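You operate a simulated robot arm through the tools that you are given. There is no shell and no other tool. Be economical: measure what you need, move in short steps, check, and stop when the job is done.

Carry out the task below with a simulated robot arm. There is one attempt and no reset: what you move stays moved.

JOB
Open the left cream door under the booth, put both yellow pads from the top of the white chest away on the upper shelf under the booth, then shut the booth.

It is judged by the outcome, as a careful person would: the job done as asked, and still so three seconds after it is handed in. It fails if anything else is knocked over, pushed out of place, dropped, spilled or broken.

ROBOT AND FRAMES
A 7-joint arm with a two-finger parallel gripper on a trunk, on a base that drives. Base frame: it is fixed to the floor where the robot stands at the start and does not move with it; the origin is under the middle of the robot, x ahead of it, y to its left, z up. Units: mm, degrees, N and s.
With the tool pointing down near the work surface it reaches from about 460 to 920 mm from the robot's upright axis, wherever it stands. Its first joint turns from -115.0 to 115.0 degrees. Places, roughly: left cream door under the booth [2600, 100, 500]; upper shelf under the booth [2600, -200, 500]; yellow pad [1250, 1500, 750]. Payload 3.91 kg.
Tool frame: the origin (TCP) lies between the finger pads and is the grasp point; the fingertips stand 30 mm ahead of it; z points along the fingers, y is the line along which they close. The gripper opens to 110 mm. The fingers are 20 mm wide and 10 mm thick; the gripper's body (48 by 112 mm) begins 55 mm behind the TCP.
Orientation is that of the tool frame in the base frame, as a unit quaternion [w, x, y, z]. With the fingers straight down and closing along the base's y, the tool's x points along the base's -x, its y along +y and its z along -z.

CONTROLS
- The arm moves only by the tool nudge_tool. Its argument "commands" is a list of rows, each a list of 7 numbers: the shift along the tool's x, y, z in units of 100 mm (1.0 is 100 mm), then the turn, a rotation vector about the tool's x, y, z in units of 180 degrees (1.0 is 180 degrees), then the finger opening in mm, from 0 to 110. In form: [[tx, ty, tz, rx, ry, rz, hand], ...]. A call has 1 to 12 rows; each row is the pose to reach, as a shift and turn from the pose commanded when the call began, along the tool's axes at that moment. A call with a number of a shift or a turn outside -1 to 1 is refused whole. A row lasts 0.2 s, in which the tool goes at most 50 mm and 8.6 degrees; a call with a longer step from one row to the next is refused whole, and so is a gripper value outside its range. A pose out of reach is approached as far as the arm can. The call stops where the force on the tool passes 40 N (or 10 N more than at its start, if that is more) or the arm is blocked; 0.2 s more then pass. Each finger travels about 153 mm/s and halts on what it meets, pressing with about 43 N; the grip force reading is that of the motor and also rises with nothing between the fingers. The clock runs only during rows and for 0.2 s after the last one: add rows that repeat a pose to give the fingers time. The reply holds the time, the measured pose of the TCP, the force on the tool along the base axes, the opening and the grip force, in the units named above and with some noise.
- Cameras (640 x 400 px; columns grow to the right, rows downward): "scene" is now at [229.2, 179.9, 1158.8]; the picture's right is [-0.28, -0.96, 0.00], its down [-0.35, 0.10, -0.93] and it looks along [0.89, -0.26, -0.36] (base axes); focal length 261 px, centre (320, 200). "wrist" rides on the gripper at [72, 17, -103] in the tool frame; the picture's right is [-0.23, 0.97, 0.00], its down [-0.76, -0.18, -0.62] and it looks along [-0.61, -0.14, 0.78] (tool axes); focal length 222 px, centre (320, 200).
- capture(camera): a new picture of that camera. No time passes.
- raise_lower(by): slides the trunk up (or, below 0, down) by that many mm; the arm and the scene camera ride with it, the base frame stays. It gives what a move gives, with no picture.
- roll_base(legs): drives the robot by 1 to 6 legs, each [ahead, left, turn to the left] in mm, mm and degrees, along the robot's own axes; the way and the turn of a leg run together, so that a leg with both is an arc; at most 1500 mm and 180 degrees a leg. The arm and the cameras ride along, it lands a little off, and it stops where it bumps. It gives what a move gives.
- head_to(pan, tilt): turns the head with the scene camera to pan (to the left, within 80 degrees either way) and tilt (down, from -29 to 69), counted from straight ahead of the robot. It gives what a move gives.
- measure_at(camera, pixels): for up to 12 pixels [column, row] of the newest picture of that camera ("zoom" is the newest enlarged one), the place [x, y, z] in the base frame of the surface seen there, good to about 2 mm. No time passes.
- inspect(camera, box): a new picture of the part [left, top, right, bottom] of that camera's present view, enlarged. No time passes.
- close_job(): hands the job in; it is judged then, once.

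Work in short steps. Measure before you move; look again where a grasp or a placing could have gone wrong, and mend it. You have 110 turns and 98 pictures in all, those below and enlarged ones among them. Open the gripper and draw the arm clear of the work before you hand the job in, unless the task says otherwise; then end with one line.

The tools are called as a command line: name --pt "numbers of a row" for each row, then --argument value for the rest, lists and objects as JSON in quotes. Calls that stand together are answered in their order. nudge_tool: Moves the arm, as the interface text tells. Its arguments: {"type":"object","properties":{"commands":{"type":"array","items":{"type":"array","items":{"type":"number"}}}},"required":["commands"]} The other tools are called the same way: raise_lower (by) slides the trunk up or down; roll_base (legs) drives the base; head_to (pan, tilt) turns the head that bears the scene camera; capture (camera) takes a picture; measure_at (camera, pixels) gives the place of the surface under pixels of a picture; inspect (camera, box) takes an enlarged picture of a part of a camera's view; close_job () hands the job in.

At the start:

```text
clock: 0.0
eef_pos: [632.9, -207.7, 815.9]
tcp_rot: [0.0, 0.0, 1.0, -0.001]
ft_force: [-0.2, -0.7, 0.0]
grip_width: 110.5
grip_force: 0.1
trunk travel left (down, up): [-475.0, 515.0]
robot x, y, heading: [-1.8, -1.4, 0.1]
head pan, tilt: [-16.5, 21.4]
```

scene: 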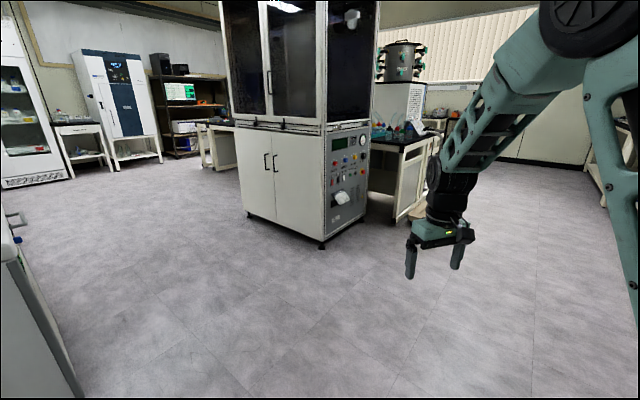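
wrist: 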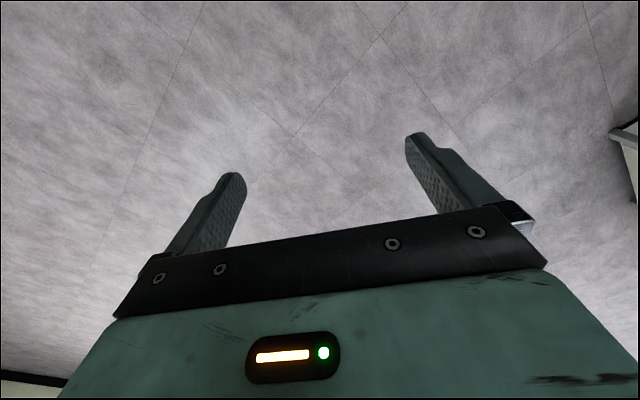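

The scene shows the booth ahead with two cream doors (handles near px 265,162 and 274,162) and part of the white chest at far left. I measure the booth and turn the head to the chest.

measure_at --camera "scene" --pixels '[[265, 155], [265, 168], [274, 155], [274, 170], [240, 135], [248, 212], [322, 135], [320, 245], [270, 190], [366, 215], [300, 180], [245, 170]]'

head_to --pan 45 --tilt 25

capture --camera "scene"

```text
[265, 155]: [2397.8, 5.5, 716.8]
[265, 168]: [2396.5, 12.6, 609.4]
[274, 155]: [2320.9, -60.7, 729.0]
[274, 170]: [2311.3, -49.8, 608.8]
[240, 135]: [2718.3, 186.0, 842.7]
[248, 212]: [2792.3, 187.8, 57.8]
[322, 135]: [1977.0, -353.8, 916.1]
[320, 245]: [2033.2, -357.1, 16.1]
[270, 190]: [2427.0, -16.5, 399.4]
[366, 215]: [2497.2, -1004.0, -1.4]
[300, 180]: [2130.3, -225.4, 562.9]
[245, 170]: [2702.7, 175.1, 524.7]
```

```text
clock: 1.3
eef_pos: [634.4, -207.8, 815.0]
tcp_rot: [-0.001, 0.0, 1.0, -0.002]
ft_force: [0.1, 0.5, 0.5]
grip_width: 110.2
grip_force: 0.1
trunk travel left (down, up): [-475.0, 515.0]
robot x, y, heading: [-2.0, 0.2, 0.1]
head pan, tilt: [45.0, 25.0]
```

```text
95 pictures are left
```

scene: 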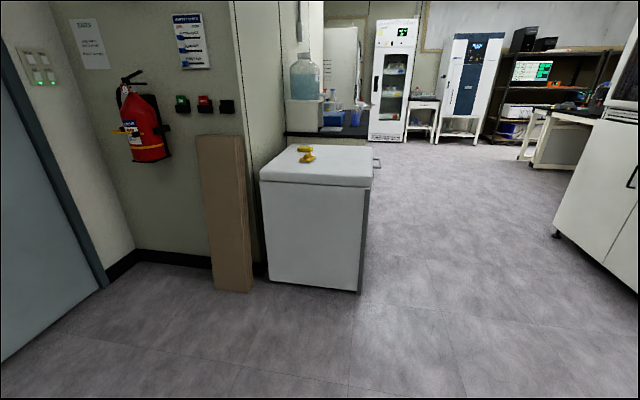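

The yellow things sit atop the white chest near (305,153). I enlarge that.

inspect --camera "scene" --box '[250, 130, 390, 218]'

measure_at --camera "scene" --pixels '[[262, 178], [371, 183], [285, 146], [370, 148], [360, 290], [268, 280], [305, 150], [305, 160], [340, 165], [240, 230], [377, 165]]'

```text
4.55 times, centred on (320, 174) of scene
```

zoom: 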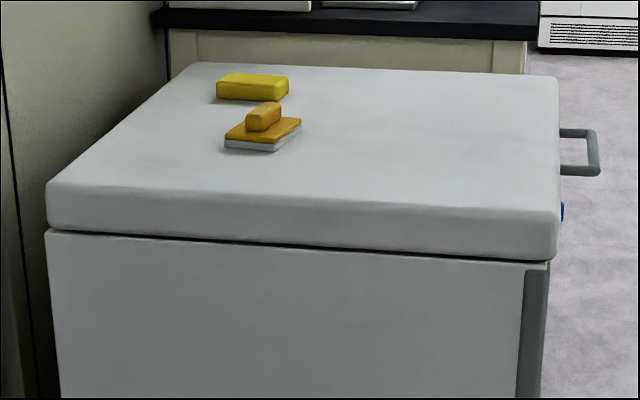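

```text
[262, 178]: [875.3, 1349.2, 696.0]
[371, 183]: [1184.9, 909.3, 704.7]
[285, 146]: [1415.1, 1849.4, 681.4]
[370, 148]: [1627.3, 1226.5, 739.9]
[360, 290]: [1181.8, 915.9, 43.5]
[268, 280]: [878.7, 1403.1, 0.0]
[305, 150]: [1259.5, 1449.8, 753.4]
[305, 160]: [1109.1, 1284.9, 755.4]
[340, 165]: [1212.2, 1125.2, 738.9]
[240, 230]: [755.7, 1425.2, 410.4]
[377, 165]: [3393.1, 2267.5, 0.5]
```

Two pads: a yellow block (zoom 252,87) and a yellow-orange pad with a grip (zoom 263,130). I measure their outlines.

measure_at --camera "zoom" --pixels '[[218, 80], [287, 80], [252, 77], [216, 97], [272, 100], [226, 137], [270, 145], [300, 122], [263, 108], [263, 125], [225, 149], [248, 118]]'

measure_at --camera "zoom" --pixels '[[48, 190], [560, 215], [558, 78], [195, 65], [598, 155], [598, 175], [250, 90], [230, 90], [280, 90], [275, 107], [250, 125], [555, 250]]'

```text
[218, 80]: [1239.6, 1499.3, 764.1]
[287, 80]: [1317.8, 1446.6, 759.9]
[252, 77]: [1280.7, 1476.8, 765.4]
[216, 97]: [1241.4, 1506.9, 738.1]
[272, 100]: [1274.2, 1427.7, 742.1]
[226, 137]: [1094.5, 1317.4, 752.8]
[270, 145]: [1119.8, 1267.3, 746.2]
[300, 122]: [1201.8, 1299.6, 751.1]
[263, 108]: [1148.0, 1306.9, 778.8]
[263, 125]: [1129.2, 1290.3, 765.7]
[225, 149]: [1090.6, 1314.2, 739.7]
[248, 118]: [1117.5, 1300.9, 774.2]
```

```text
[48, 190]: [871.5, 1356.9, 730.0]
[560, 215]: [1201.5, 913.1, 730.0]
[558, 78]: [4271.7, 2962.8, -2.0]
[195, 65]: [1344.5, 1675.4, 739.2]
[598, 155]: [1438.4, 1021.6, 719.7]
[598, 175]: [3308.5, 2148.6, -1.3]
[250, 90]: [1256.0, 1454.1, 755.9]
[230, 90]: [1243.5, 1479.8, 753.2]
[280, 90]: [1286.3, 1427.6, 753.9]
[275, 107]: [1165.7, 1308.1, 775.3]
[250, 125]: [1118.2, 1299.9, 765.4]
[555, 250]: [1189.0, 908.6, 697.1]
```

The chest is clear; first the door. I turn the tool to point forward (pitch -90° about tool y) while still in free space.

nudge_tool --pt "-0.1 0.1 0 0 -0.0455 0 110" --pt "-0.2 0.2 0 0 -0.091 0 110" --pt "-0.3 0.3 0 0 -0.1365 0 110" --pt "-0.4 0.4 0 0 -0.182 0 110" --pt "-0.5 0.5 0 0 -0.2275 0 110" --pt "-0.6 0.6 0 0 -0.273 0 110" --pt "-0.7 0.7 0 0 -0.3185 0 110" --pt "-0.8 0.8 0 0 -0.364 0 110" --pt "-0.9 0.9 0 0 -0.4095 0 110" --pt "-1 1 0 0 -0.455 0 110" --pt "-1 1 0 0 -0.5 0 110" --pt "-1 1 0 0 -0.5 0 110"

roll_base --legs '[[1450, 500, 0], [400, 158, 0], [0, 0, -54]]'

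head_to --pan 0 --tilt 35

capture --camera "scene"

```text
clock: 3.9
eef_pos: [734.1, -107.5, 815.6]
tcp_rot: [0.707, -0.001, 0.707, 0.0]
ft_force: [0.5, 0.0, 0.2]
grip_width: 110.3
grip_force: 0.0
trunk travel left (down, up): [-475.0, 515.0]
robot x, y, heading: [-1.7, -1.9, 0.0]
head pan, tilt: [45.0, 25.0]
```

```text
refused: leg 1 is longer than a leg can be; nothing moved
```

```text
clock: 5.0
eef_pos: [733.3, -107.4, 815.4]
tcp_rot: [0.707, -0.001, 0.707, -0.001]
ft_force: [0.6, 0.9, 0.5]
grip_width: 110.3
grip_force: 0.0
trunk travel left (down, up): [-475.0, 515.0]
robot x, y, heading: [-0.8, 1.4, -0.1]
head pan, tilt: [0.0, 35.0]
```

```text
93 pictures are left
```

scene: 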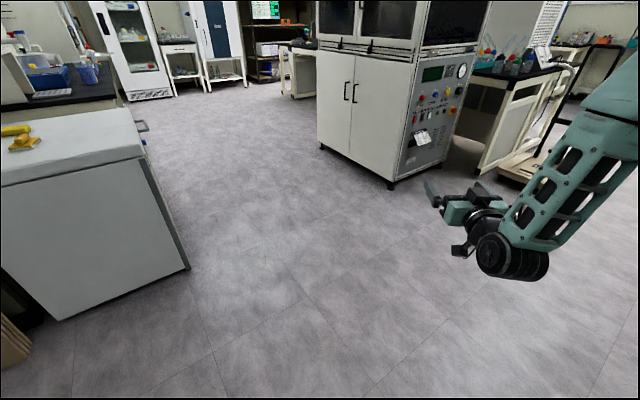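

The tool is horizontal. Now I drive towards the booth in shorter legs.

roll_base --legs '[[1250, 430, 0], [600, 228, 0], [0, 0, -54]]'

capture --camera "scene"

```text
clock: 17.4
eef_pos: [2195.5, 23.6, 815.4]
tcp_rot: [0.629, 0.321, 0.63, -0.323]
ft_force: [0.3, -0.6, 0.0]
grip_width: 109.9
grip_force: 0.0
trunk travel left (down, up): [-475.0, 515.0]
robot x, y, heading: [1854.9, 683.1, -54.3]
head pan, tilt: [0.0, 35.0]
```

```text
92 pictures are left
```

scene: 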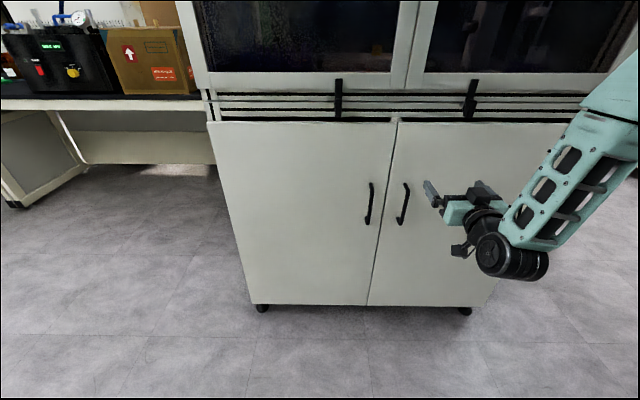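

Facing the doors squarely now; left door handle at about (369,205). I enlarge and measure.

inspect --camera "scene" --box '[200, 70, 520, 270]'

measure_at --camera "scene" --pixels '[[211, 125], [392, 126], [252, 300], [366, 302], [300, 200], [350, 200], [372, 185], [370, 205], [367, 222], [407, 185], [339, 100], [300, 115]]'

```text
2.00 times, centred on (360, 170) of scene
```

zoom: 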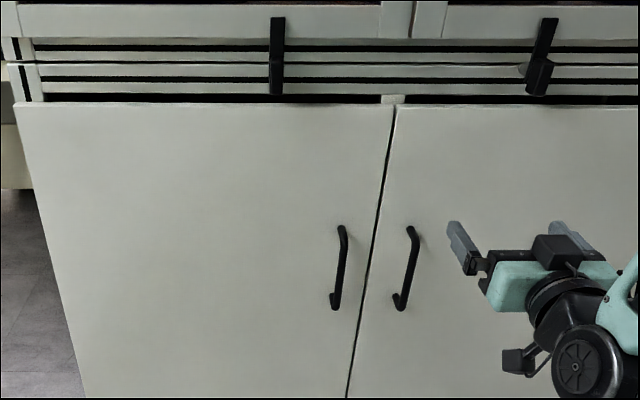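

```text
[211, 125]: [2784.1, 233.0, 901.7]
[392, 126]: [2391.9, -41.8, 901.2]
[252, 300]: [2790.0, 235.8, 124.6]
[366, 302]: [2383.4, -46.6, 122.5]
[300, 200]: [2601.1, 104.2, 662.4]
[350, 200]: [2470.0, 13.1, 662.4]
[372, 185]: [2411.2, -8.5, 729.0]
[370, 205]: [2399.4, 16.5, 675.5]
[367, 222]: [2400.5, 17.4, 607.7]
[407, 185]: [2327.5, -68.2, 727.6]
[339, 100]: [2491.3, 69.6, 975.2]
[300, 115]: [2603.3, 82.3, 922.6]
```

Door spans (2787,235) to (2388,-44), handle bar near (2400,17), z 608–729. I lower the trunk to handle height and shift the arm left in two steps.

raise_lower --by -147

nudge_tool --pt "0 0.4 0 0 0 0 70" --pt "0 0.8 0 0 0 0 70"

nudge_tool --pt "0 0.4 0 0 0 0 70" --pt "0 0.825 0.1 0 0 0 70" --pt "0 0.825 0.5 0 0 0 70" --pt "0 0.825 0.5 0 0 0 70"

capture --camera "wrist"

inspect --camera "scene" --box '[280, 70, 520, 220]'

```text
clock: 19.1
eef_pos: [2196.8, 24.1, 667.5]
tcp_rot: [0.629, 0.322, 0.63, -0.323]
ft_force: [0.5, 0.2, 0.9]
grip_width: 109.8
grip_force: 0.0
trunk travel left (down, up): [-328.0, 662.0]
robot x, y, heading: [1857.4, 680.3, -54.3]
head pan, tilt: [0.0, 35.0]
```

```text
clock: 19.7
eef_pos: [2262.4, 70.1, 669.4]
tcp_rot: [0.629, 0.322, 0.63, -0.323]
ft_force: [0.4, 0.5, 0.1]
grip_width: 69.8
grip_force: 0.1
trunk travel left (down, up): [-328.0, 662.0]
robot x, y, heading: [1855.3, 681.5, -54.4]
head pan, tilt: [0.0, 35.0]
```

```text
clock: 20.7
eef_pos: [2356.7, 76.9, 662.8]
tcp_rot: [0.628, 0.322, 0.63, -0.323]
ft_force: [0.2, 0.0, 0.4]
grip_width: 70.2
grip_force: 0.0
trunk travel left (down, up): [-328.0, 662.0]
robot x, y, heading: [1852.6, 679.1, -54.4]
head pan, tilt: [0.0, 35.0]
```

```text
90 pictures are left
```

wrist: 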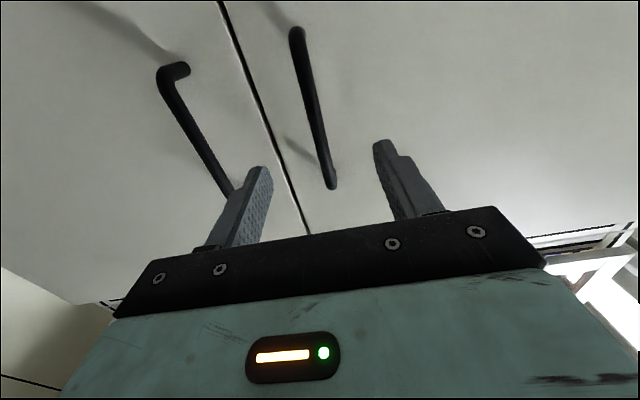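

```text
2.67 times, centred on (400, 145) of scene
```

zoom: 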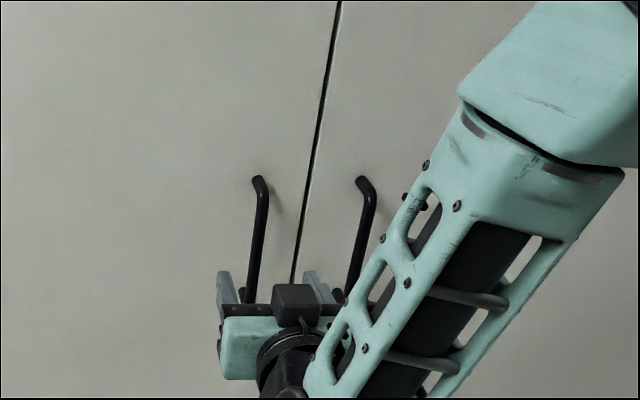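

The left bar (wrist px 300–332, 30–185) lies between the fingers. I measure it from the wrist view.

measure_at --camera "wrist" --pixels '[[302, 60], [314, 110], [323, 150], [265, 90], [350, 90], [190, 130]]'

```text
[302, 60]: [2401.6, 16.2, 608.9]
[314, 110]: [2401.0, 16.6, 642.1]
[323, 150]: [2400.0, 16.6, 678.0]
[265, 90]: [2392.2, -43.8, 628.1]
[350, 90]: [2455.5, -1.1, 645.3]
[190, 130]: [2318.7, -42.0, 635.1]
```

Bar is aligned laterally (1–2 mm). Advance 68 mm and close on it.

nudge_tool --pt "0 0.01 0.35 0 0 0 70" --pt "0 0.01 0.68 0 0 0 70" --pt "0 0.01 0.68 0 0 0 70" --pt "0 0.01 0.68 0 0 0 40" --pt "0 0.01 0.68 0 0 0 0" --pt "0 0.01 0.68 0 0 0 0" --pt "0 0.01 0.68 0 0 0 0"

```text
clock: 22.3
eef_pos: [2394.5, 23.6, 666.3]
tcp_rot: [0.629, 0.323, 0.629, -0.323]
ft_force: [-6.3, -3.7, -0.3]
grip_width: 11.6
grip_force: 45.0
trunk travel left (down, up): [-328.0, 662.0]
robot x, y, heading: [1854.6, 681.0, -54.2]
head pan, tilt: [0.0, 35.0]
```

Grip holds the bar (11.6 mm). I pull along the door's arc to 12° first.

nudge_tool --pt "0 0.021 -0.154 0.0111 0 0 0" --pt "0 0.047 -0.308 0.0222 0 0 0" --pt "0 0.079 -0.459 0.0333 0 0 0" --pt "0 0.115 -0.61 0.0444 0 0 0" --pt "0 0.157 -0.759 0.0556 0 0 0" --pt "0 0.205 -0.908 0.0667 0 0 0"

```text
clock: 23.7
eef_pos: [2360.0, 108.6, 667.0]
tcp_rot: [0.589, 0.388, 0.594, -0.388]
ft_force: [-25.6, -7.8, -20.6]
grip_width: 11.8
grip_force: 45.1
trunk travel left (down, up): [-328.0, 662.0]
robot x, y, heading: [1855.1, 684.4, -54.4]
head pan, tilt: [0.0, 35.0]
```

Door follows to 12°; side force says I'm ~2–3 mm too far left, so I correct slightly and pull to 24°.

nudge_tool --pt "-0.02 0.0 -0.231 0.0167 0 0 0" --pt "-0.03 0.035 -0.459 0.0333 0 0 0" --pt "-0.03 0.085 -0.687 0.05 0 0 0" --pt "-0.03 0.148 -0.91 0.0667 0 0 0"

capture --camera "scene"

```text
clock: 24.7
eef_pos: [2342.0, 200.9, 669.9]
tcp_rot: [0.549, 0.446, 0.553, -0.441]
ft_force: [30.8, 5.5, -29.3]
grip_width: 11.6
grip_force: 45.2
trunk travel left (down, up): [-328.0, 662.0]
robot x, y, heading: [1852.2, 685.6, -54.7]
head pan, tilt: [0.0, 35.0]
```

```text
88 pictures are left
```

scene: 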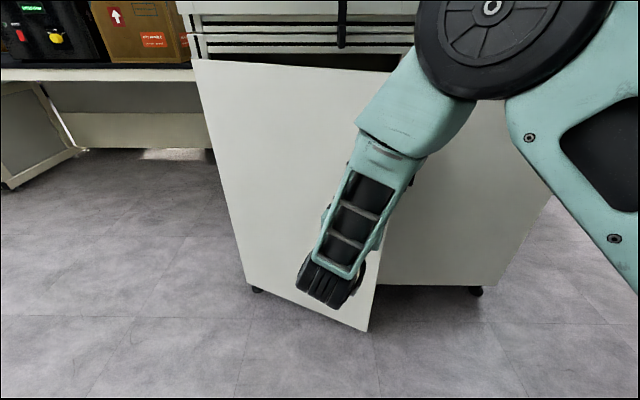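

Open to ~24°. I correct the other way (+2.7 mm left, 5 mm down) and continue to 36°.

nudge_tool --pt "0.04 0.04 -0.1 0.008 0 0 0" --pt "0.06 0.057 -0.231 0.0167 0 0 0" --pt "0.06 0.099 -0.459 0.0333 0 0 0" --pt "0.06 0.153 -0.687 0.05 0 0 0" --pt "0.06 0.219 -0.91 0.0667 0 0 0"

```text
clock: 26.0
eef_pos: [2343.4, 291.3, 666.5]
tcp_rot: [0.507, 0.498, 0.498, -0.497]
ft_force: [2.2, 0.1, 7.1]
grip_width: 11.5
grip_force: 45.1
trunk travel left (down, up): [-328.0, 662.0]
robot x, y, heading: [1857.8, 682.1, -54.1]
head pan, tilt: [0.0, 35.0]
stopped in row 5: the force on the tool passed its limit (the readings are from after the stop); the commanded pose is now the measured one
```

Forces are relaxed at 36°. Continue another 12°.

nudge_tool --pt "0 0.03 -0.231 0.0167 0 0 0" --pt "0 0.072 -0.459 0.0333 0 0 0" --pt "0 0.126 -0.687 0.05 0 0 0" --pt "0 0.192 -0.91 0.0667 0 0 0"

```text
clock: 27.0
eef_pos: [2363.1, 382.3, 667.3]
tcp_rot: [0.452, 0.549, 0.443, -0.546]
ft_force: [32.1, -9.5, 4.8]
grip_width: 11.8
grip_force: 45.1
trunk travel left (down, up): [-328.0, 662.0]
robot x, y, heading: [1852.8, 682.1, -54.3]
head pan, tilt: [0.0, 35.0]
```

At 48°; sideways force asks for ~2.5 mm more left. Continue to 60°.

nudge_tool --pt "0 0.04 -0.1 0.008 0 0 0" --pt "0 0.06 -0.231 0.0167 0 0 0" --pt "0 0.1 -0.459 0.0333 0 0 0" --pt "0 0.156 -0.687 0.05 0 0 0" --pt "0 0.224 -0.91 0.0667 0 0 0"

capture --camera "scene"

```text
clock: 28.2
eef_pos: [2402.6, 468.4, 666.3]
tcp_rot: [0.392, 0.593, 0.382, -0.591]
ft_force: [18.0, -10.0, 17.6]
grip_width: 11.7
grip_force: 44.8
trunk travel left (down, up): [-328.0, 662.0]
robot x, y, heading: [1854.8, 680.0, -54.1]
head pan, tilt: [0.0, 35.0]
```

```text
87 pictures are left
```

scene: 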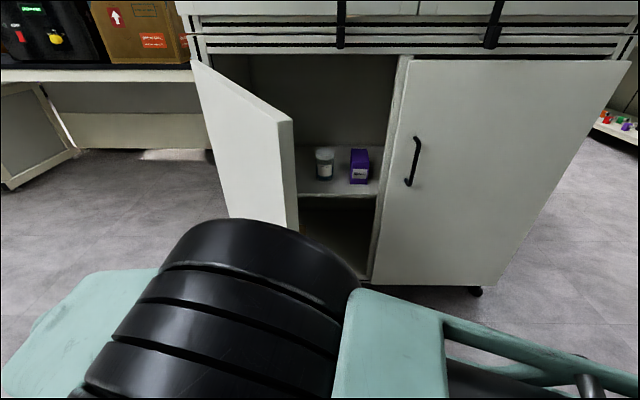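

Open to 60°: upper shelf with a jar (324,163) and purple box (359,165) visible. Continue the pull to 72°.

nudge_tool --pt "0.03 0.03 -0.1 0.008 0 0 0" --pt "0.03 0.055 -0.231 0.0167 0 0 0" --pt "0.03 0.092 -0.459 0.0333 0 0 0" --pt "0.03 0.146 -0.687 0.05 0 0 0" --pt "0.03 0.212 -0.91 0.0667 0 0 0"

measure_at --camera "scene" --pixels '[[324, 155], [315, 178], [324, 181], [359, 155], [351, 183], [366, 184], [310, 192], [345, 192], [376, 192], [340, 152], [310, 150], [380, 150]]'

```text
clock: 29.0
eef_pos: [2421.8, 500.7, 656.8]
tcp_rot: [-0.364, -0.604, -0.37, 0.605]
ft_force: [-1.1, 1.4, 2.2]
grip_width: 11.7
grip_force: 44.3
out of reach, approached as far as the arm can: row 3
trunk travel left (down, up): [-328.0, 662.0]
robot x, y, heading: [1855.8, 685.9, -54.0]
head pan, tilt: [0.0, 35.0]
stopped in row 3: the force on the tool passed its limit (the readings are from after the stop); the commanded pose is now the measured one
```

```text
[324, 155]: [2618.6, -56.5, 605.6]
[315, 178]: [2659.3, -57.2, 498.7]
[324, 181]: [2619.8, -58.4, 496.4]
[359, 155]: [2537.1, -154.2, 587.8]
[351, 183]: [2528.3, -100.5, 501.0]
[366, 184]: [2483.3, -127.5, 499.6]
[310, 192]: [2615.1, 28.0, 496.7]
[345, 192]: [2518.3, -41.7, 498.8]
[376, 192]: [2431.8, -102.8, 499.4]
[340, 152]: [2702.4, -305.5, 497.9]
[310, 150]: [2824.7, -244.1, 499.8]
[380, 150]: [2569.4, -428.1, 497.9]
```

The arm is at its limit at ~63°. I open the fingers and drive the base so the hand slides straight off the bar.

nudge_tool --pt "0 0 0 0 0 0 40" --pt "0 0 0 0 0 0 60" --pt "0 0 0 0 0 0 60"

roll_base --legs '[[-64, 125, 0]]'

capture --camera "scene"

capture --camera "wrist"

```text
clock: 29.8
eef_pos: [2422.3, 500.9, 655.5]
tcp_rot: [-0.363, -0.604, -0.371, 0.605]
ft_force: [0.0, 0.6, -0.4]
grip_width: 59.9
grip_force: 0.1
trunk travel left (down, up): [-328.0, 662.0]
robot x, y, heading: [1854.3, 679.8, -54.2]
head pan, tilt: [0.0, 35.0]
```

```text
clock: 31.1
eef_pos: [2485.7, 625.2, 656.2]
tcp_rot: [-0.365, -0.603, -0.373, 0.604]
ft_force: [-0.9, -0.3, -0.3]
grip_width: 60.1
grip_force: 0.1
trunk travel left (down, up): [-328.0, 662.0]
robot x, y, heading: [1917.1, 803.8, -54.0]
head pan, tilt: [0.0, 35.0]
```

```text
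86 pictures are left
```

scene: 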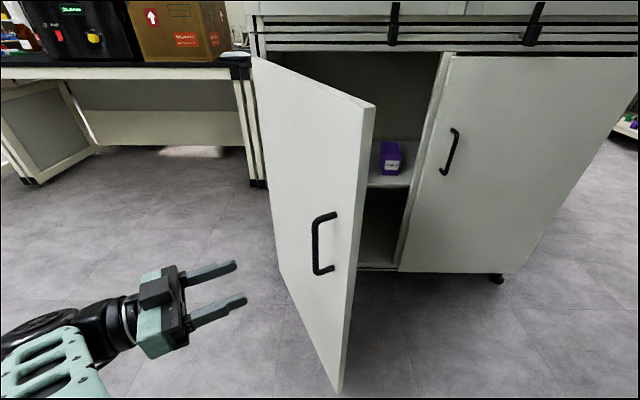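

```text
85 pictures are left
```

wrist: 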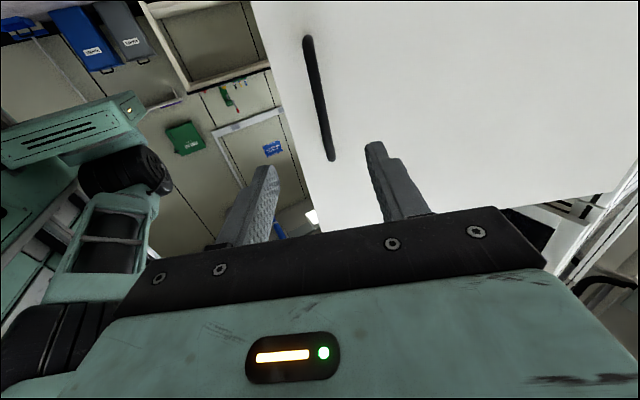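

Hand is off the handle; door stands at ~63°. I back away, straighten the tool forward, then will push the door further from inside.

roll_base --legs '[[-300, 0, 0]]'

nudge_tool --pt "0 0.05 0.1 -0.044 0 0 20" --pt "0 0.11 0.22 -0.0875 0 0 0" --pt "0 0.16 0.33 -0.131 0 0 0" --pt "0 0.22 0.45 -0.175 0 0 0" --pt "0 0.27 0.56 -0.219 0 0 0" --pt "0 0.33 0.67 -0.2625 0 0 0" --pt "0 0.38 0.79 -0.306 0 0 0" --pt "0 0.44 0.9 -0.35 0 0 0" --pt "0 0.44 0.9 -0.35 0 0 0"

measure_at --camera "scene" --pixels '[[374, 110], [365, 107], [340, 388], [372, 200], [356, 250], [262, 65], [446, 60], [390, 150], [330, 240]]'

```text
clock: 32.5
eef_pos: [2405.1, 750.4, 658.8]
tcp_rot: [0.37, 0.601, 0.377, -0.6]
ft_force: [-0.2, -0.4, 0.3]
grip_width: 59.7
grip_force: 0.0
trunk travel left (down, up): [-328.0, 662.0]
robot x, y, heading: [1835.2, 922.4, -53.8]
head pan, tilt: [0.0, 35.0]
stopped in leg 1: the robot was blocked; the commanded pose is now the measured one
```

```text
clock: 33.7
eef_pos: [2379.1, 678.1, 583.1]
tcp_rot: [0.518, 0.388, 0.551, -0.526]
ft_force: [0.5, 0.7, -0.3]
grip_width: 0.0
grip_force: 37.8
trunk travel left (down, up): [-328.0, 662.0]
robot x, y, heading: [1836.3, 922.3, -53.7]
head pan, tilt: [0.0, 35.0]
stopped in row 5: the arm was blocked; the commanded pose is now the measured one
```

```text
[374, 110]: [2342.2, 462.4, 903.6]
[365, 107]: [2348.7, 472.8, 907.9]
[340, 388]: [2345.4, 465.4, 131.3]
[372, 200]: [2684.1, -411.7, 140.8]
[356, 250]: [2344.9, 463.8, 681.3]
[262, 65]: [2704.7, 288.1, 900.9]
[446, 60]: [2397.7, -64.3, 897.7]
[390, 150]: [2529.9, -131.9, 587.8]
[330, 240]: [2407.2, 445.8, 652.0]
```

The base bumped behind (likely the chest at about 365 mm) and the arm then blocked. I look before doing anything.

capture --camera "scene"

capture --camera "wrist"

head_to --pan -80 --tilt 50

capture --camera "scene"

```text
84 pictures are left
```

scene: 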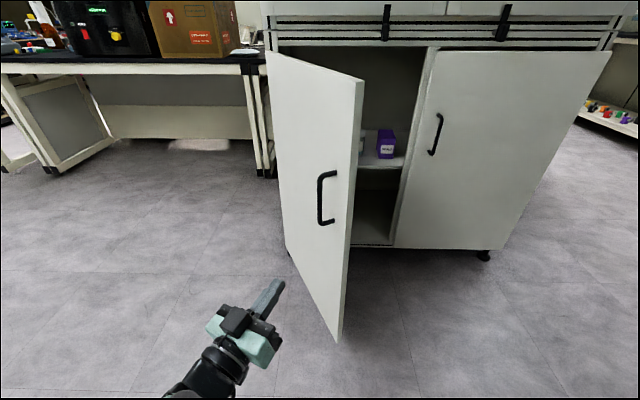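

```text
83 pictures are left
```

wrist: 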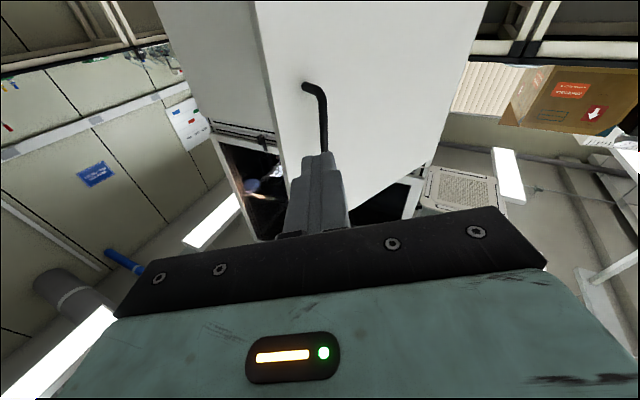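

```text
clock: 35.2
eef_pos: [2381.0, 681.1, 583.4]
tcp_rot: [0.522, 0.391, 0.552, -0.52]
ft_force: [0.1, 1.2, 0.6]
grip_width: 0.0
grip_force: 38.0
trunk travel left (down, up): [-328.0, 662.0]
robot x, y, heading: [1837.8, 921.7, -53.7]
head pan, tilt: [-80.0, 50.0]
```

```text
82 pictures are left
```

scene: 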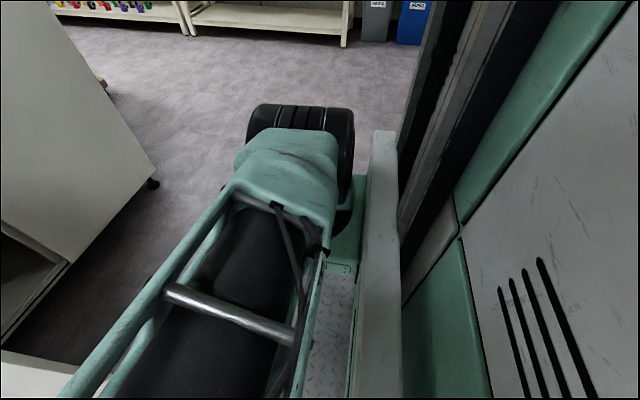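

The arm is folded close to the body; door edge at (2345,465). I step ahead 40 mm off the chest, slide right 450 mm into free floor, then straighten the arm there.

roll_base --legs '[[40, 0, 0], [0, -450, 0]]'

nudge_tool --pt "0 0.15 0.3 0 0 0 0" --pt "0 0.3 0.6 0 0 0 0" --pt "0 0.4 0.89 0 0 0 0" --pt "0 0.4 0.89 0 0 0 0"

```text
clock: 38.4
eef_pos: [2046.5, 385.0, 583.0]
tcp_rot: [0.524, 0.391, 0.552, -0.517]
ft_force: [-1.2, -0.8, -1.2]
grip_width: 0.0
grip_force: 38.1
trunk travel left (down, up): [-328.0, 662.0]
robot x, y, heading: [1496.1, 623.3, -53.7]
head pan, tilt: [-80.0, 50.0]
```

```text
clock: 39.4
eef_pos: [2099.7, 303.7, 584.9]
tcp_rot: [0.524, 0.391, 0.552, -0.517]
ft_force: [-0.2, -0.3, 0.5]
grip_width: 0.0
grip_force: 37.4
trunk travel left (down, up): [-328.0, 662.0]
robot x, y, heading: [1497.5, 620.1, -53.3]
head pan, tilt: [-80.0, 50.0]
```

Clear. Now straighten the tool to point along the robot's heading, moving ahead 90 mm more.

nudge_tool --pt "0 0.1 0.2 -0.037 0.0036 0.0146 0" --pt "0 0.2 0.4 -0.074 0.0072 0.0292 0" --pt "0 0.3 0.6 -0.111 0.0107 0.0439 0" --pt "0 0.4 0.8 -0.148 0.0143 0.0585 0" --pt "0 0.4 0.8 -0.148 0.0143 0.0585 0"

head_to --pan 20 --tilt 30

capture --camera "scene"

```text
clock: 40.6
eef_pos: [2154.0, 233.5, 583.6]
tcp_rot: [0.633, 0.32, 0.63, -0.316]
ft_force: [0.0, -0.1, -0.2]
grip_width: 0.0
grip_force: 37.8
trunk travel left (down, up): [-328.0, 662.0]
robot x, y, heading: [1495.2, 624.1, -53.2]
head pan, tilt: [-80.0, 50.0]
```

```text
clock: 42.4
eef_pos: [2154.9, 232.3, 584.9]
tcp_rot: [0.633, 0.321, 0.63, -0.317]
ft_force: [-0.6, 0.1, 0.2]
grip_width: 0.1
grip_force: 38.1
trunk travel left (down, up): [-328.0, 662.0]
robot x, y, heading: [1493.2, 620.1, -53.2]
head pan, tilt: [20.0, 30.0]
```

```text
81 pictures are left
```

scene: 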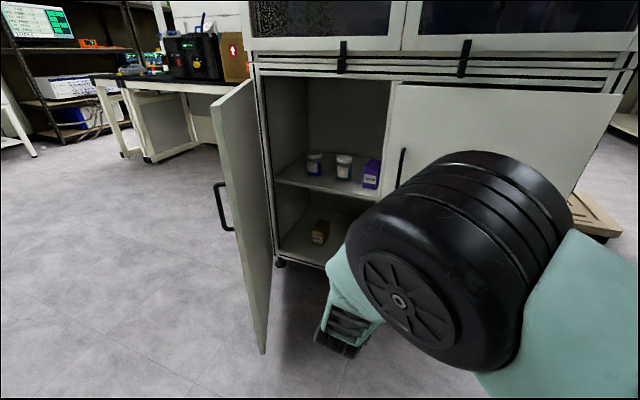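

The view shows the door (260,200) at ~63°, the shelf with two jars and a purple box. I drive left so the hand's side pushes the door's inner face further open.

roll_base --legs '[[40, 0, 0], [0, 420, 0]]'

capture --camera "scene"

```text
clock: 45.4
eef_pos: [2511.4, 442.1, 584.7]
tcp_rot: [0.632, 0.323, 0.628, -0.319]
ft_force: [-0.3, 0.3, -0.2]
grip_width: 0.0
grip_force: 37.4
trunk travel left (down, up): [-328.0, 662.0]
robot x, y, heading: [1854.2, 838.5, -53.7]
head pan, tilt: [20.0, 30.0]
```

```text
80 pictures are left
```

scene: 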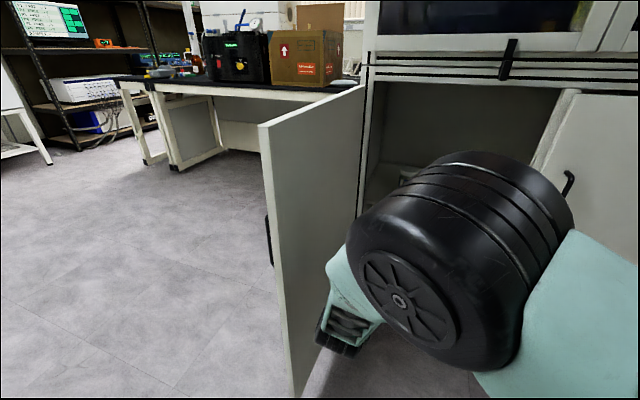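

Door now stands near 90°. Measure its edge, then step right, raise the trunk and get ready to turn to the chest.

measure_at --camera "scene" --pixels '[[262, 130], [362, 90], [296, 380], [320, 180]]'

roll_base --legs '[[0, -100, 0]]'

raise_lower --by 450

nudge_tool --pt "0 -0.1 0 0 0.0455 0 0" --pt "0 -0.2 0 0 0.091 0 0" --pt "0 -0.3 0 0 0.1365 0 0" --pt "0 -0.4 0 0 0.182 0 0" --pt "0 -0.5 0 0 0.2275 0 20" --pt "0 -0.6 0 0 0.273 0 40" --pt "0 -0.7 0 0 0.3185 0 60" --pt "0 -0.8 0 0 0.364 0 80" --pt "0 -0.9 0 0 0.4095 0 100" --pt "0 -1 0 0 0.455 0 110" --pt "0 -1 0 0 0.5 0 110" --pt "0 -1 0 0 0.5 0 110"

capture --camera "scene"

```text
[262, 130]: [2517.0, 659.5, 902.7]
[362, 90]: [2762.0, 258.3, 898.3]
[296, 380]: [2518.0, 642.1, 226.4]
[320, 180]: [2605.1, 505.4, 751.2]
```

```text
clock: 46.6
eef_pos: [2430.9, 383.4, 585.5]
tcp_rot: [0.631, 0.323, 0.629, -0.32]
ft_force: [0.6, 0.2, -0.3]
grip_width: 0.2
grip_force: 37.9
trunk travel left (down, up): [-328.0, 662.0]
robot x, y, heading: [1774.4, 778.9, -53.5]
head pan, tilt: [20.0, 30.0]
```

```text
refused: 450 is not a number from -400 to 400
```

```text
clock: 49.2
eef_pos: [2351.0, 325.3, 585.2]
tcp_rot: [0.002, 0.455, 0.891, 0.003]
ft_force: [0.5, 0.1, 0.5]
grip_width: 110.1
grip_force: 0.0
trunk travel left (down, up): [-328.0, 662.0]
robot x, y, heading: [1776.5, 778.1, -53.7]
head pan, tilt: [20.0, 30.0]
```

```text
79 pictures are left
```

scene: 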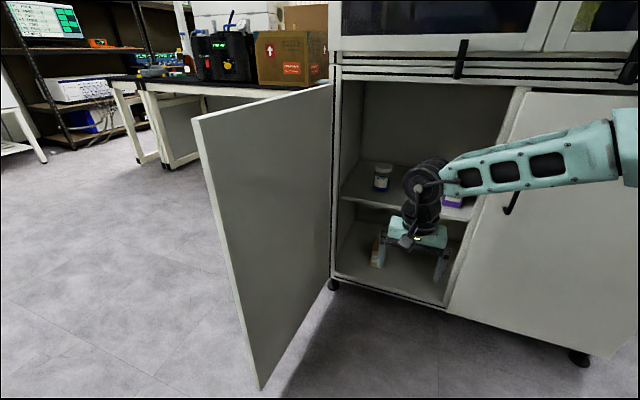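

Door at ~88°. Tool is pointing down; raise the trunk 400 and turn round to the chest.

raise_lower --by 400

roll_base --legs '[[0, 0, -180]]'

head_to --pan 10 --tilt 50

capture --camera "scene"

capture --camera "wrist"

```text
clock: 53.0
eef_pos: [2350.8, 326.2, 984.8]
tcp_rot: [0.002, 0.454, 0.891, 0.002]
ft_force: [-0.1, -0.3, 0.2]
grip_width: 109.9
grip_force: 0.1
trunk travel left (down, up): [-728.0, 262.0]
robot x, y, heading: [1779.7, 777.2, -53.7]
head pan, tilt: [20.0, 30.0]
```

```text
clock: 55.5
eef_pos: [2079.1, 97.7, 984.3]
tcp_rot: [0.002, 0.644, 0.765, 0.002]
ft_force: [-0.2, -0.4, -0.2]
grip_width: 110.0
grip_force: 0.1
trunk travel left (down, up): [-728.0, 262.0]
robot x, y, heading: [1763.0, 756.7, -79.8]
head pan, tilt: [20.0, 30.0]
stopped in leg 1: the robot was blocked; the commanded pose is now the measured one
```

```text
clock: 56.4
eef_pos: [2078.9, 98.8, 983.2]
tcp_rot: [0.002, 0.644, 0.765, 0.002]
ft_force: [-0.4, 0.1, -0.6]
grip_width: 110.0
grip_force: 0.0
trunk travel left (down, up): [-728.0, 262.0]
robot x, y, heading: [1762.4, 754.2, -80.1]
head pan, tilt: [10.0, 50.0]
```

```text
78 pictures are left
```

scene: 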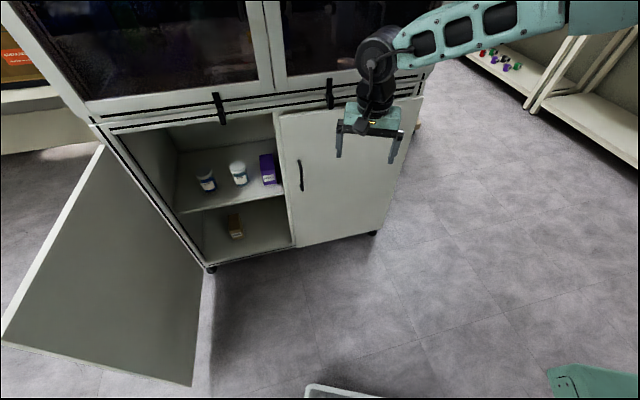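

```text
77 pictures are left
```

wrist: 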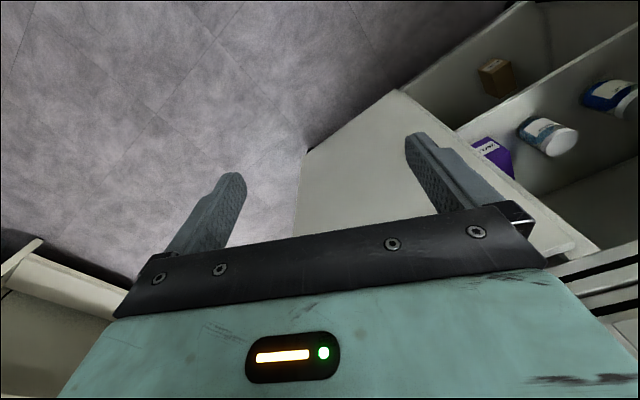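

The turn was blocked after 26°, most likely the base corner at the chest. I check the chest state and my surroundings by moving 120 mm away from it first.

roll_base --legs '[[115, 54, 0]]'

roll_base --legs '[[0, 0, -154]]'

capture --camera "scene"

```text
clock: 57.6
eef_pos: [2147.9, -10.5, 983.7]
tcp_rot: [0.004, 0.647, 0.762, 0.002]
ft_force: [0.0, 0.4, 0.8]
grip_width: 109.6
grip_force: 0.1
trunk travel left (down, up): [-728.0, 262.0]
robot x, y, heading: [1833.8, 651.1, -80.5]
head pan, tilt: [10.0, 50.0]
```

```text
clock: 64.5
eef_pos: [1288.3, 1136.9, 984.8]
tcp_rot: [0.003, 0.877, -0.481, -0.002]
ft_force: [-0.9, 0.3, -0.1]
grip_width: 110.3
grip_force: 0.2
trunk travel left (down, up): [-728.0, 262.0]
robot x, y, heading: [1832.8, 650.4, 122.8]
head pan, tilt: [10.0, 50.0]
```

```text
76 pictures are left
```

scene: 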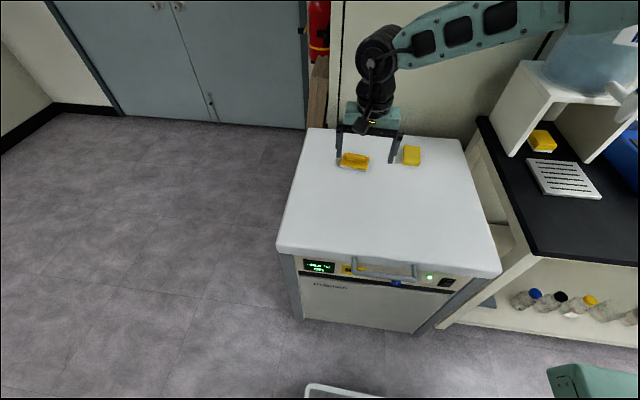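

Facing the chest now; pads at (355,161) and (412,155). Chest appears undisturbed. I enlarge and measure.

inspect --camera "scene" --box '[290, 110, 450, 210]'

measure_at --camera "scene" --pixels '[[278, 248], [500, 272], [308, 132], [460, 142], [590, 60], [560, 62], [620, 10], [412, 155], [404, 147], [420, 148], [404, 164], [420, 164]]'

```text
4.00 times, centred on (370, 160) of scene
```

zoom: 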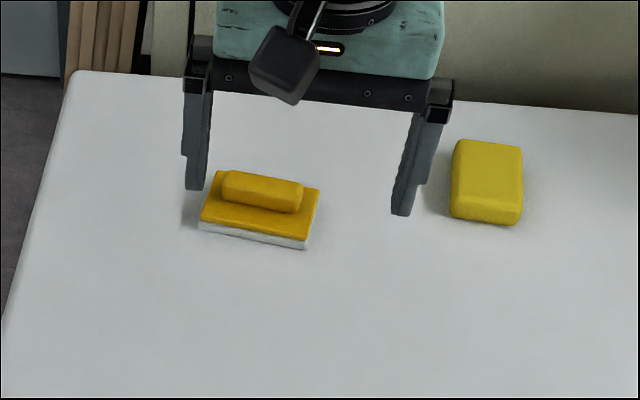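

```text
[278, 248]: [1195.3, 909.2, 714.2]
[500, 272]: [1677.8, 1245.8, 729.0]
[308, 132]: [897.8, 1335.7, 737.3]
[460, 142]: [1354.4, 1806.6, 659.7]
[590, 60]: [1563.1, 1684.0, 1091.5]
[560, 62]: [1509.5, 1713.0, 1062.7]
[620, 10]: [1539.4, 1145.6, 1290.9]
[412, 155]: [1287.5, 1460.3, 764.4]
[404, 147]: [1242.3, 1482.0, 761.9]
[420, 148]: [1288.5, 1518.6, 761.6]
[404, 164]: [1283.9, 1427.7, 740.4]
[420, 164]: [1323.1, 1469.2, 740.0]
```

Measure both pads' outlines from the enlarged view.

measure_at --camera "zoom" --pixels '[[459, 145], [519, 150], [516, 208], [456, 202], [487, 180], [216, 173], [317, 190], [305, 238], [205, 216], [229, 178], [296, 192], [262, 190]]'

measure_at --camera "zoom" --pixels '[[226, 190], [296, 206], [262, 202], [200, 228], [305, 247], [516, 221], [454, 216], [300, 183], [232, 172]]'

```text
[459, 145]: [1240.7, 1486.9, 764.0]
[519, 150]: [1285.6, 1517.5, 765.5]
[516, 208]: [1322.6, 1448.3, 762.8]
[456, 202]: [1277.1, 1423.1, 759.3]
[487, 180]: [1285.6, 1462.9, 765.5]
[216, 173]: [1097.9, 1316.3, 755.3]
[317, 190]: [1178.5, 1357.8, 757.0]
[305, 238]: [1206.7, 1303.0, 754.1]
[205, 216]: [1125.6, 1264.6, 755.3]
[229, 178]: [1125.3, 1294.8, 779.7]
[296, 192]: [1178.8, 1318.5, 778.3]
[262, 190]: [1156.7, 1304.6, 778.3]
```

```text
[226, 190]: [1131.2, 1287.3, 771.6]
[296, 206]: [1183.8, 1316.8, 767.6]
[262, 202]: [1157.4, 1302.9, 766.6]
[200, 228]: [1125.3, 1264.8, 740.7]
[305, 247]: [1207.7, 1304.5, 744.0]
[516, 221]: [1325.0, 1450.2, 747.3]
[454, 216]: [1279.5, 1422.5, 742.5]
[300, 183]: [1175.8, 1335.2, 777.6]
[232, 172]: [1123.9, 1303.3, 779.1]
```

Block centre ≈ (1282,1469), top 765; scrub pad centre ≈ (1152,1310), its grip 62 mm long, top 779. I'll grasp with the tool tilted 45° so it can be placed the same way. I tilt the tool now while high, and look right at the jug and elbow.

nudge_tool --pt "0 0 0 0 -0.0455 0 110" --pt "0 0 0 0 -0.091 0 110" --pt "0 0 0 0 -0.1365 0 110" --pt "0 0 0 0 -0.182 0 110" --pt "0 0 0 0 -0.2275 0 110" --pt "0 0 0 0 -0.25 0 110" --pt "0 0 0 0 -0.25 0 110"

head_to --pan -25 --tilt 25

capture --camera "scene"

```text
clock: 66.1
eef_pos: [1288.8, 1137.4, 985.2]
tcp_rot: [-0.182, 0.809, -0.445, -0.338]
ft_force: [-0.7, -0.7, 0.8]
grip_width: 110.1
grip_force: 0.1
trunk travel left (down, up): [-728.0, 262.0]
robot x, y, heading: [1832.2, 648.8, 122.7]
head pan, tilt: [10.0, 50.0]
```

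```text
clock: 67.1
eef_pos: [1289.3, 1136.2, 985.3]
tcp_rot: [-0.183, 0.809, -0.446, -0.337]
ft_force: [0.5, 0.1, 0.7]
grip_width: 110.0
grip_force: 0.1
trunk travel left (down, up): [-728.0, 262.0]
robot x, y, heading: [1840.4, 652.8, 122.7]
head pan, tilt: [-25.0, 25.0]
```

```text
74 pictures are left
```

scene: 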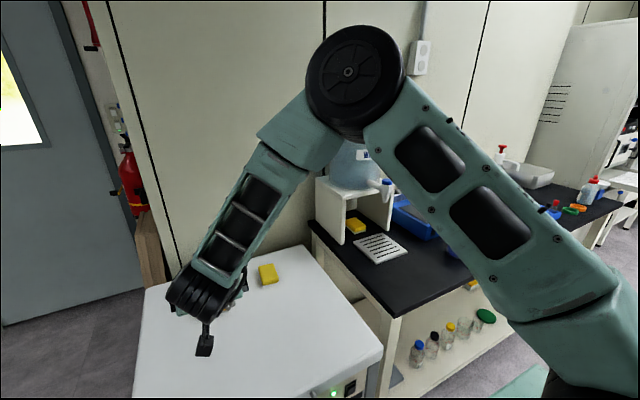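

Elbow (355,80) is high. Measure elbow, forearm, jug top.

measure_at --camera "scene" --pixels '[[350, 70], [365, 135], [335, 150], [360, 155], [355, 180], [387, 185], [290, 160], [268, 274], [330, 195]]'

```text
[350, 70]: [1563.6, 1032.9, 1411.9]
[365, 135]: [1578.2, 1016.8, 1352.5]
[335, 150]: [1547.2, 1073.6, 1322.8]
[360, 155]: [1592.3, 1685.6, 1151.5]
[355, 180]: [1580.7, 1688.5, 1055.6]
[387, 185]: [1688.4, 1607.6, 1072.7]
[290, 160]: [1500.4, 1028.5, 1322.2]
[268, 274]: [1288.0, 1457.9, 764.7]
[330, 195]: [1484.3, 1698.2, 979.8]
```

Elbow is far from the jug. Check the bench front edge before driving forward.

measure_at --camera "scene" --pixels '[[397, 315], [450, 295], [400, 385], [470, 345], [520, 370], [545, 390]]'

```text
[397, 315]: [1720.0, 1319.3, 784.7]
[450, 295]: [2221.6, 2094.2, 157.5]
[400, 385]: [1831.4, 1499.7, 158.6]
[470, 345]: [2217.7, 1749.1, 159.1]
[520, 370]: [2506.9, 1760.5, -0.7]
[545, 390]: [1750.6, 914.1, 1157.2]
```

Bench front is about flush with the chest; clearance ok. Drive ahead 150, right 100.

roll_base --legs '[[150, -100, 0]]'

head_to --pan 5 --tilt 45

capture --camera "scene"

```text
clock: 68.6
eef_pos: [1289.5, 1318.7, 985.1]
tcp_rot: [-0.181, 0.81, -0.444, -0.338]
ft_force: [-1.6, 0.2, -0.5]
grip_width: 110.2
grip_force: 0.1
trunk travel left (down, up): [-728.0, 262.0]
robot x, y, heading: [1834.8, 834.0, 122.9]
head pan, tilt: [-25.0, 25.0]
```

```text
clock: 69.5
eef_pos: [1290.3, 1319.0, 985.0]
tcp_rot: [-0.182, 0.809, -0.445, -0.338]
ft_force: [-0.1, -0.4, -0.4]
grip_width: 109.8
grip_force: 0.0
trunk travel left (down, up): [-728.0, 262.0]
robot x, y, heading: [1835.8, 833.5, 122.7]
head pan, tilt: [5.0, 45.0]
```

```text
73 pictures are left
```

scene: 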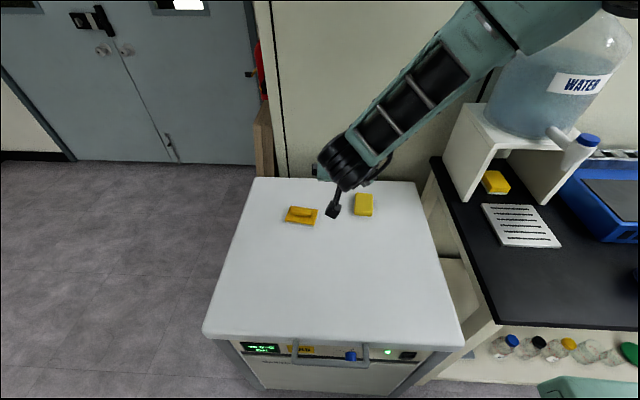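

Now move the hand over the block (116 ahead, 74 right), then lower the trunk to just above.

nudge_tool --pt "-0.27 -0.25 0.27 0 0 0 110" --pt "-0.54 -0.5 0.54 0 0 0 110" --pt "-0.82 -0.74 0.82 0 0 0 110" --pt "-0.82 -0.74 0.82 0 0 0 110"

raise_lower --by -150

capture --camera "wrist"

capture --camera "scene"

```text
clock: 70.5
eef_pos: [1290.1, 1458.2, 982.7]
tcp_rot: [-0.181, 0.81, -0.444, -0.338]
ft_force: [0.9, 0.2, -0.3]
grip_width: 110.1
grip_force: 0.1
trunk travel left (down, up): [-728.0, 262.0]
robot x, y, heading: [1837.2, 833.9, 122.8]
head pan, tilt: [5.0, 45.0]
```

```text
clock: 72.3
eef_pos: [1290.3, 1456.9, 832.4]
tcp_rot: [-0.182, 0.809, -0.445, -0.338]
ft_force: [0.1, -1.1, 0.6]
grip_width: 110.0
grip_force: 0.1
trunk travel left (down, up): [-578.0, 412.0]
robot x, y, heading: [1836.5, 833.5, 122.9]
head pan, tilt: [5.0, 45.0]
```

```text
72 pictures are left
```

wrist: 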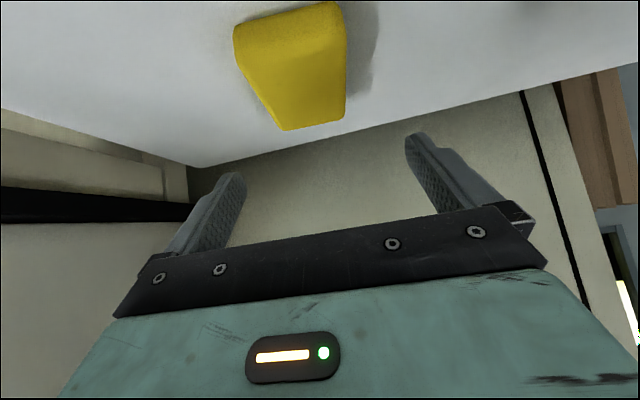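

```text
71 pictures are left
```

scene: 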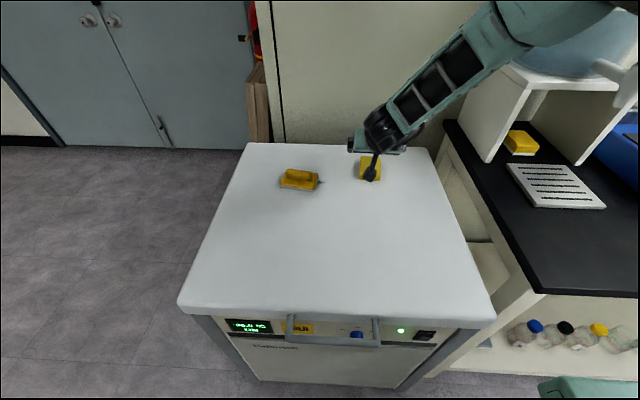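

Block sits between the fingers in the wrist view. Measure its edges from here.

measure_at --camera "wrist" --pixels '[[240, 30], [338, 10], [290, 50], [285, 125], [340, 118], [260, 70], [345, 60]]'

```text
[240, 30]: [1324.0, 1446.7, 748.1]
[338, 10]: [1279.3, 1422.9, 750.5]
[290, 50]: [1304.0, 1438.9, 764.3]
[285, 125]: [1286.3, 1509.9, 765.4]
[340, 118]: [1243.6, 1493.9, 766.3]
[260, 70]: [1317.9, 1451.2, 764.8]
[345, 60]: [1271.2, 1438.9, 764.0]
```

Centred laterally within 1 mm. Descend 59 mm and close.

nudge_tool --pt "0.15 0 0.15 0 0 0 110" --pt "0.3 0 0.3 0 0 0 110" --pt "0.42 0 0.42 0 0 0 110" --pt "0.42 0 0.42 0 0 0 110" --pt "0.42 0 0.42 0 0 0 75" --pt "0.42 0 0.42 0 0 0 50" --pt "0.42 0 0.42 0 0 0 30" --pt "0.42 0 0.42 0 0 0 30" --pt "0.42 0 0.42 0 0 0 30"

capture --camera "wrist"

```text
clock: 74.3
eef_pos: [1289.9, 1458.1, 774.4]
tcp_rot: [-0.182, 0.81, -0.445, -0.337]
ft_force: [0.7, -0.8, -0.1]
grip_width: 59.6
grip_force: 43.3
trunk travel left (down, up): [-578.0, 412.0]
robot x, y, heading: [1840.2, 831.7, 122.8]
head pan, tilt: [5.0, 45.0]
```

```text
70 pictures are left
```

wrist: 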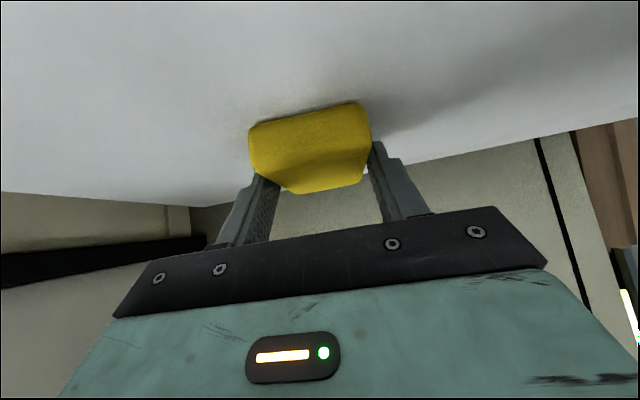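

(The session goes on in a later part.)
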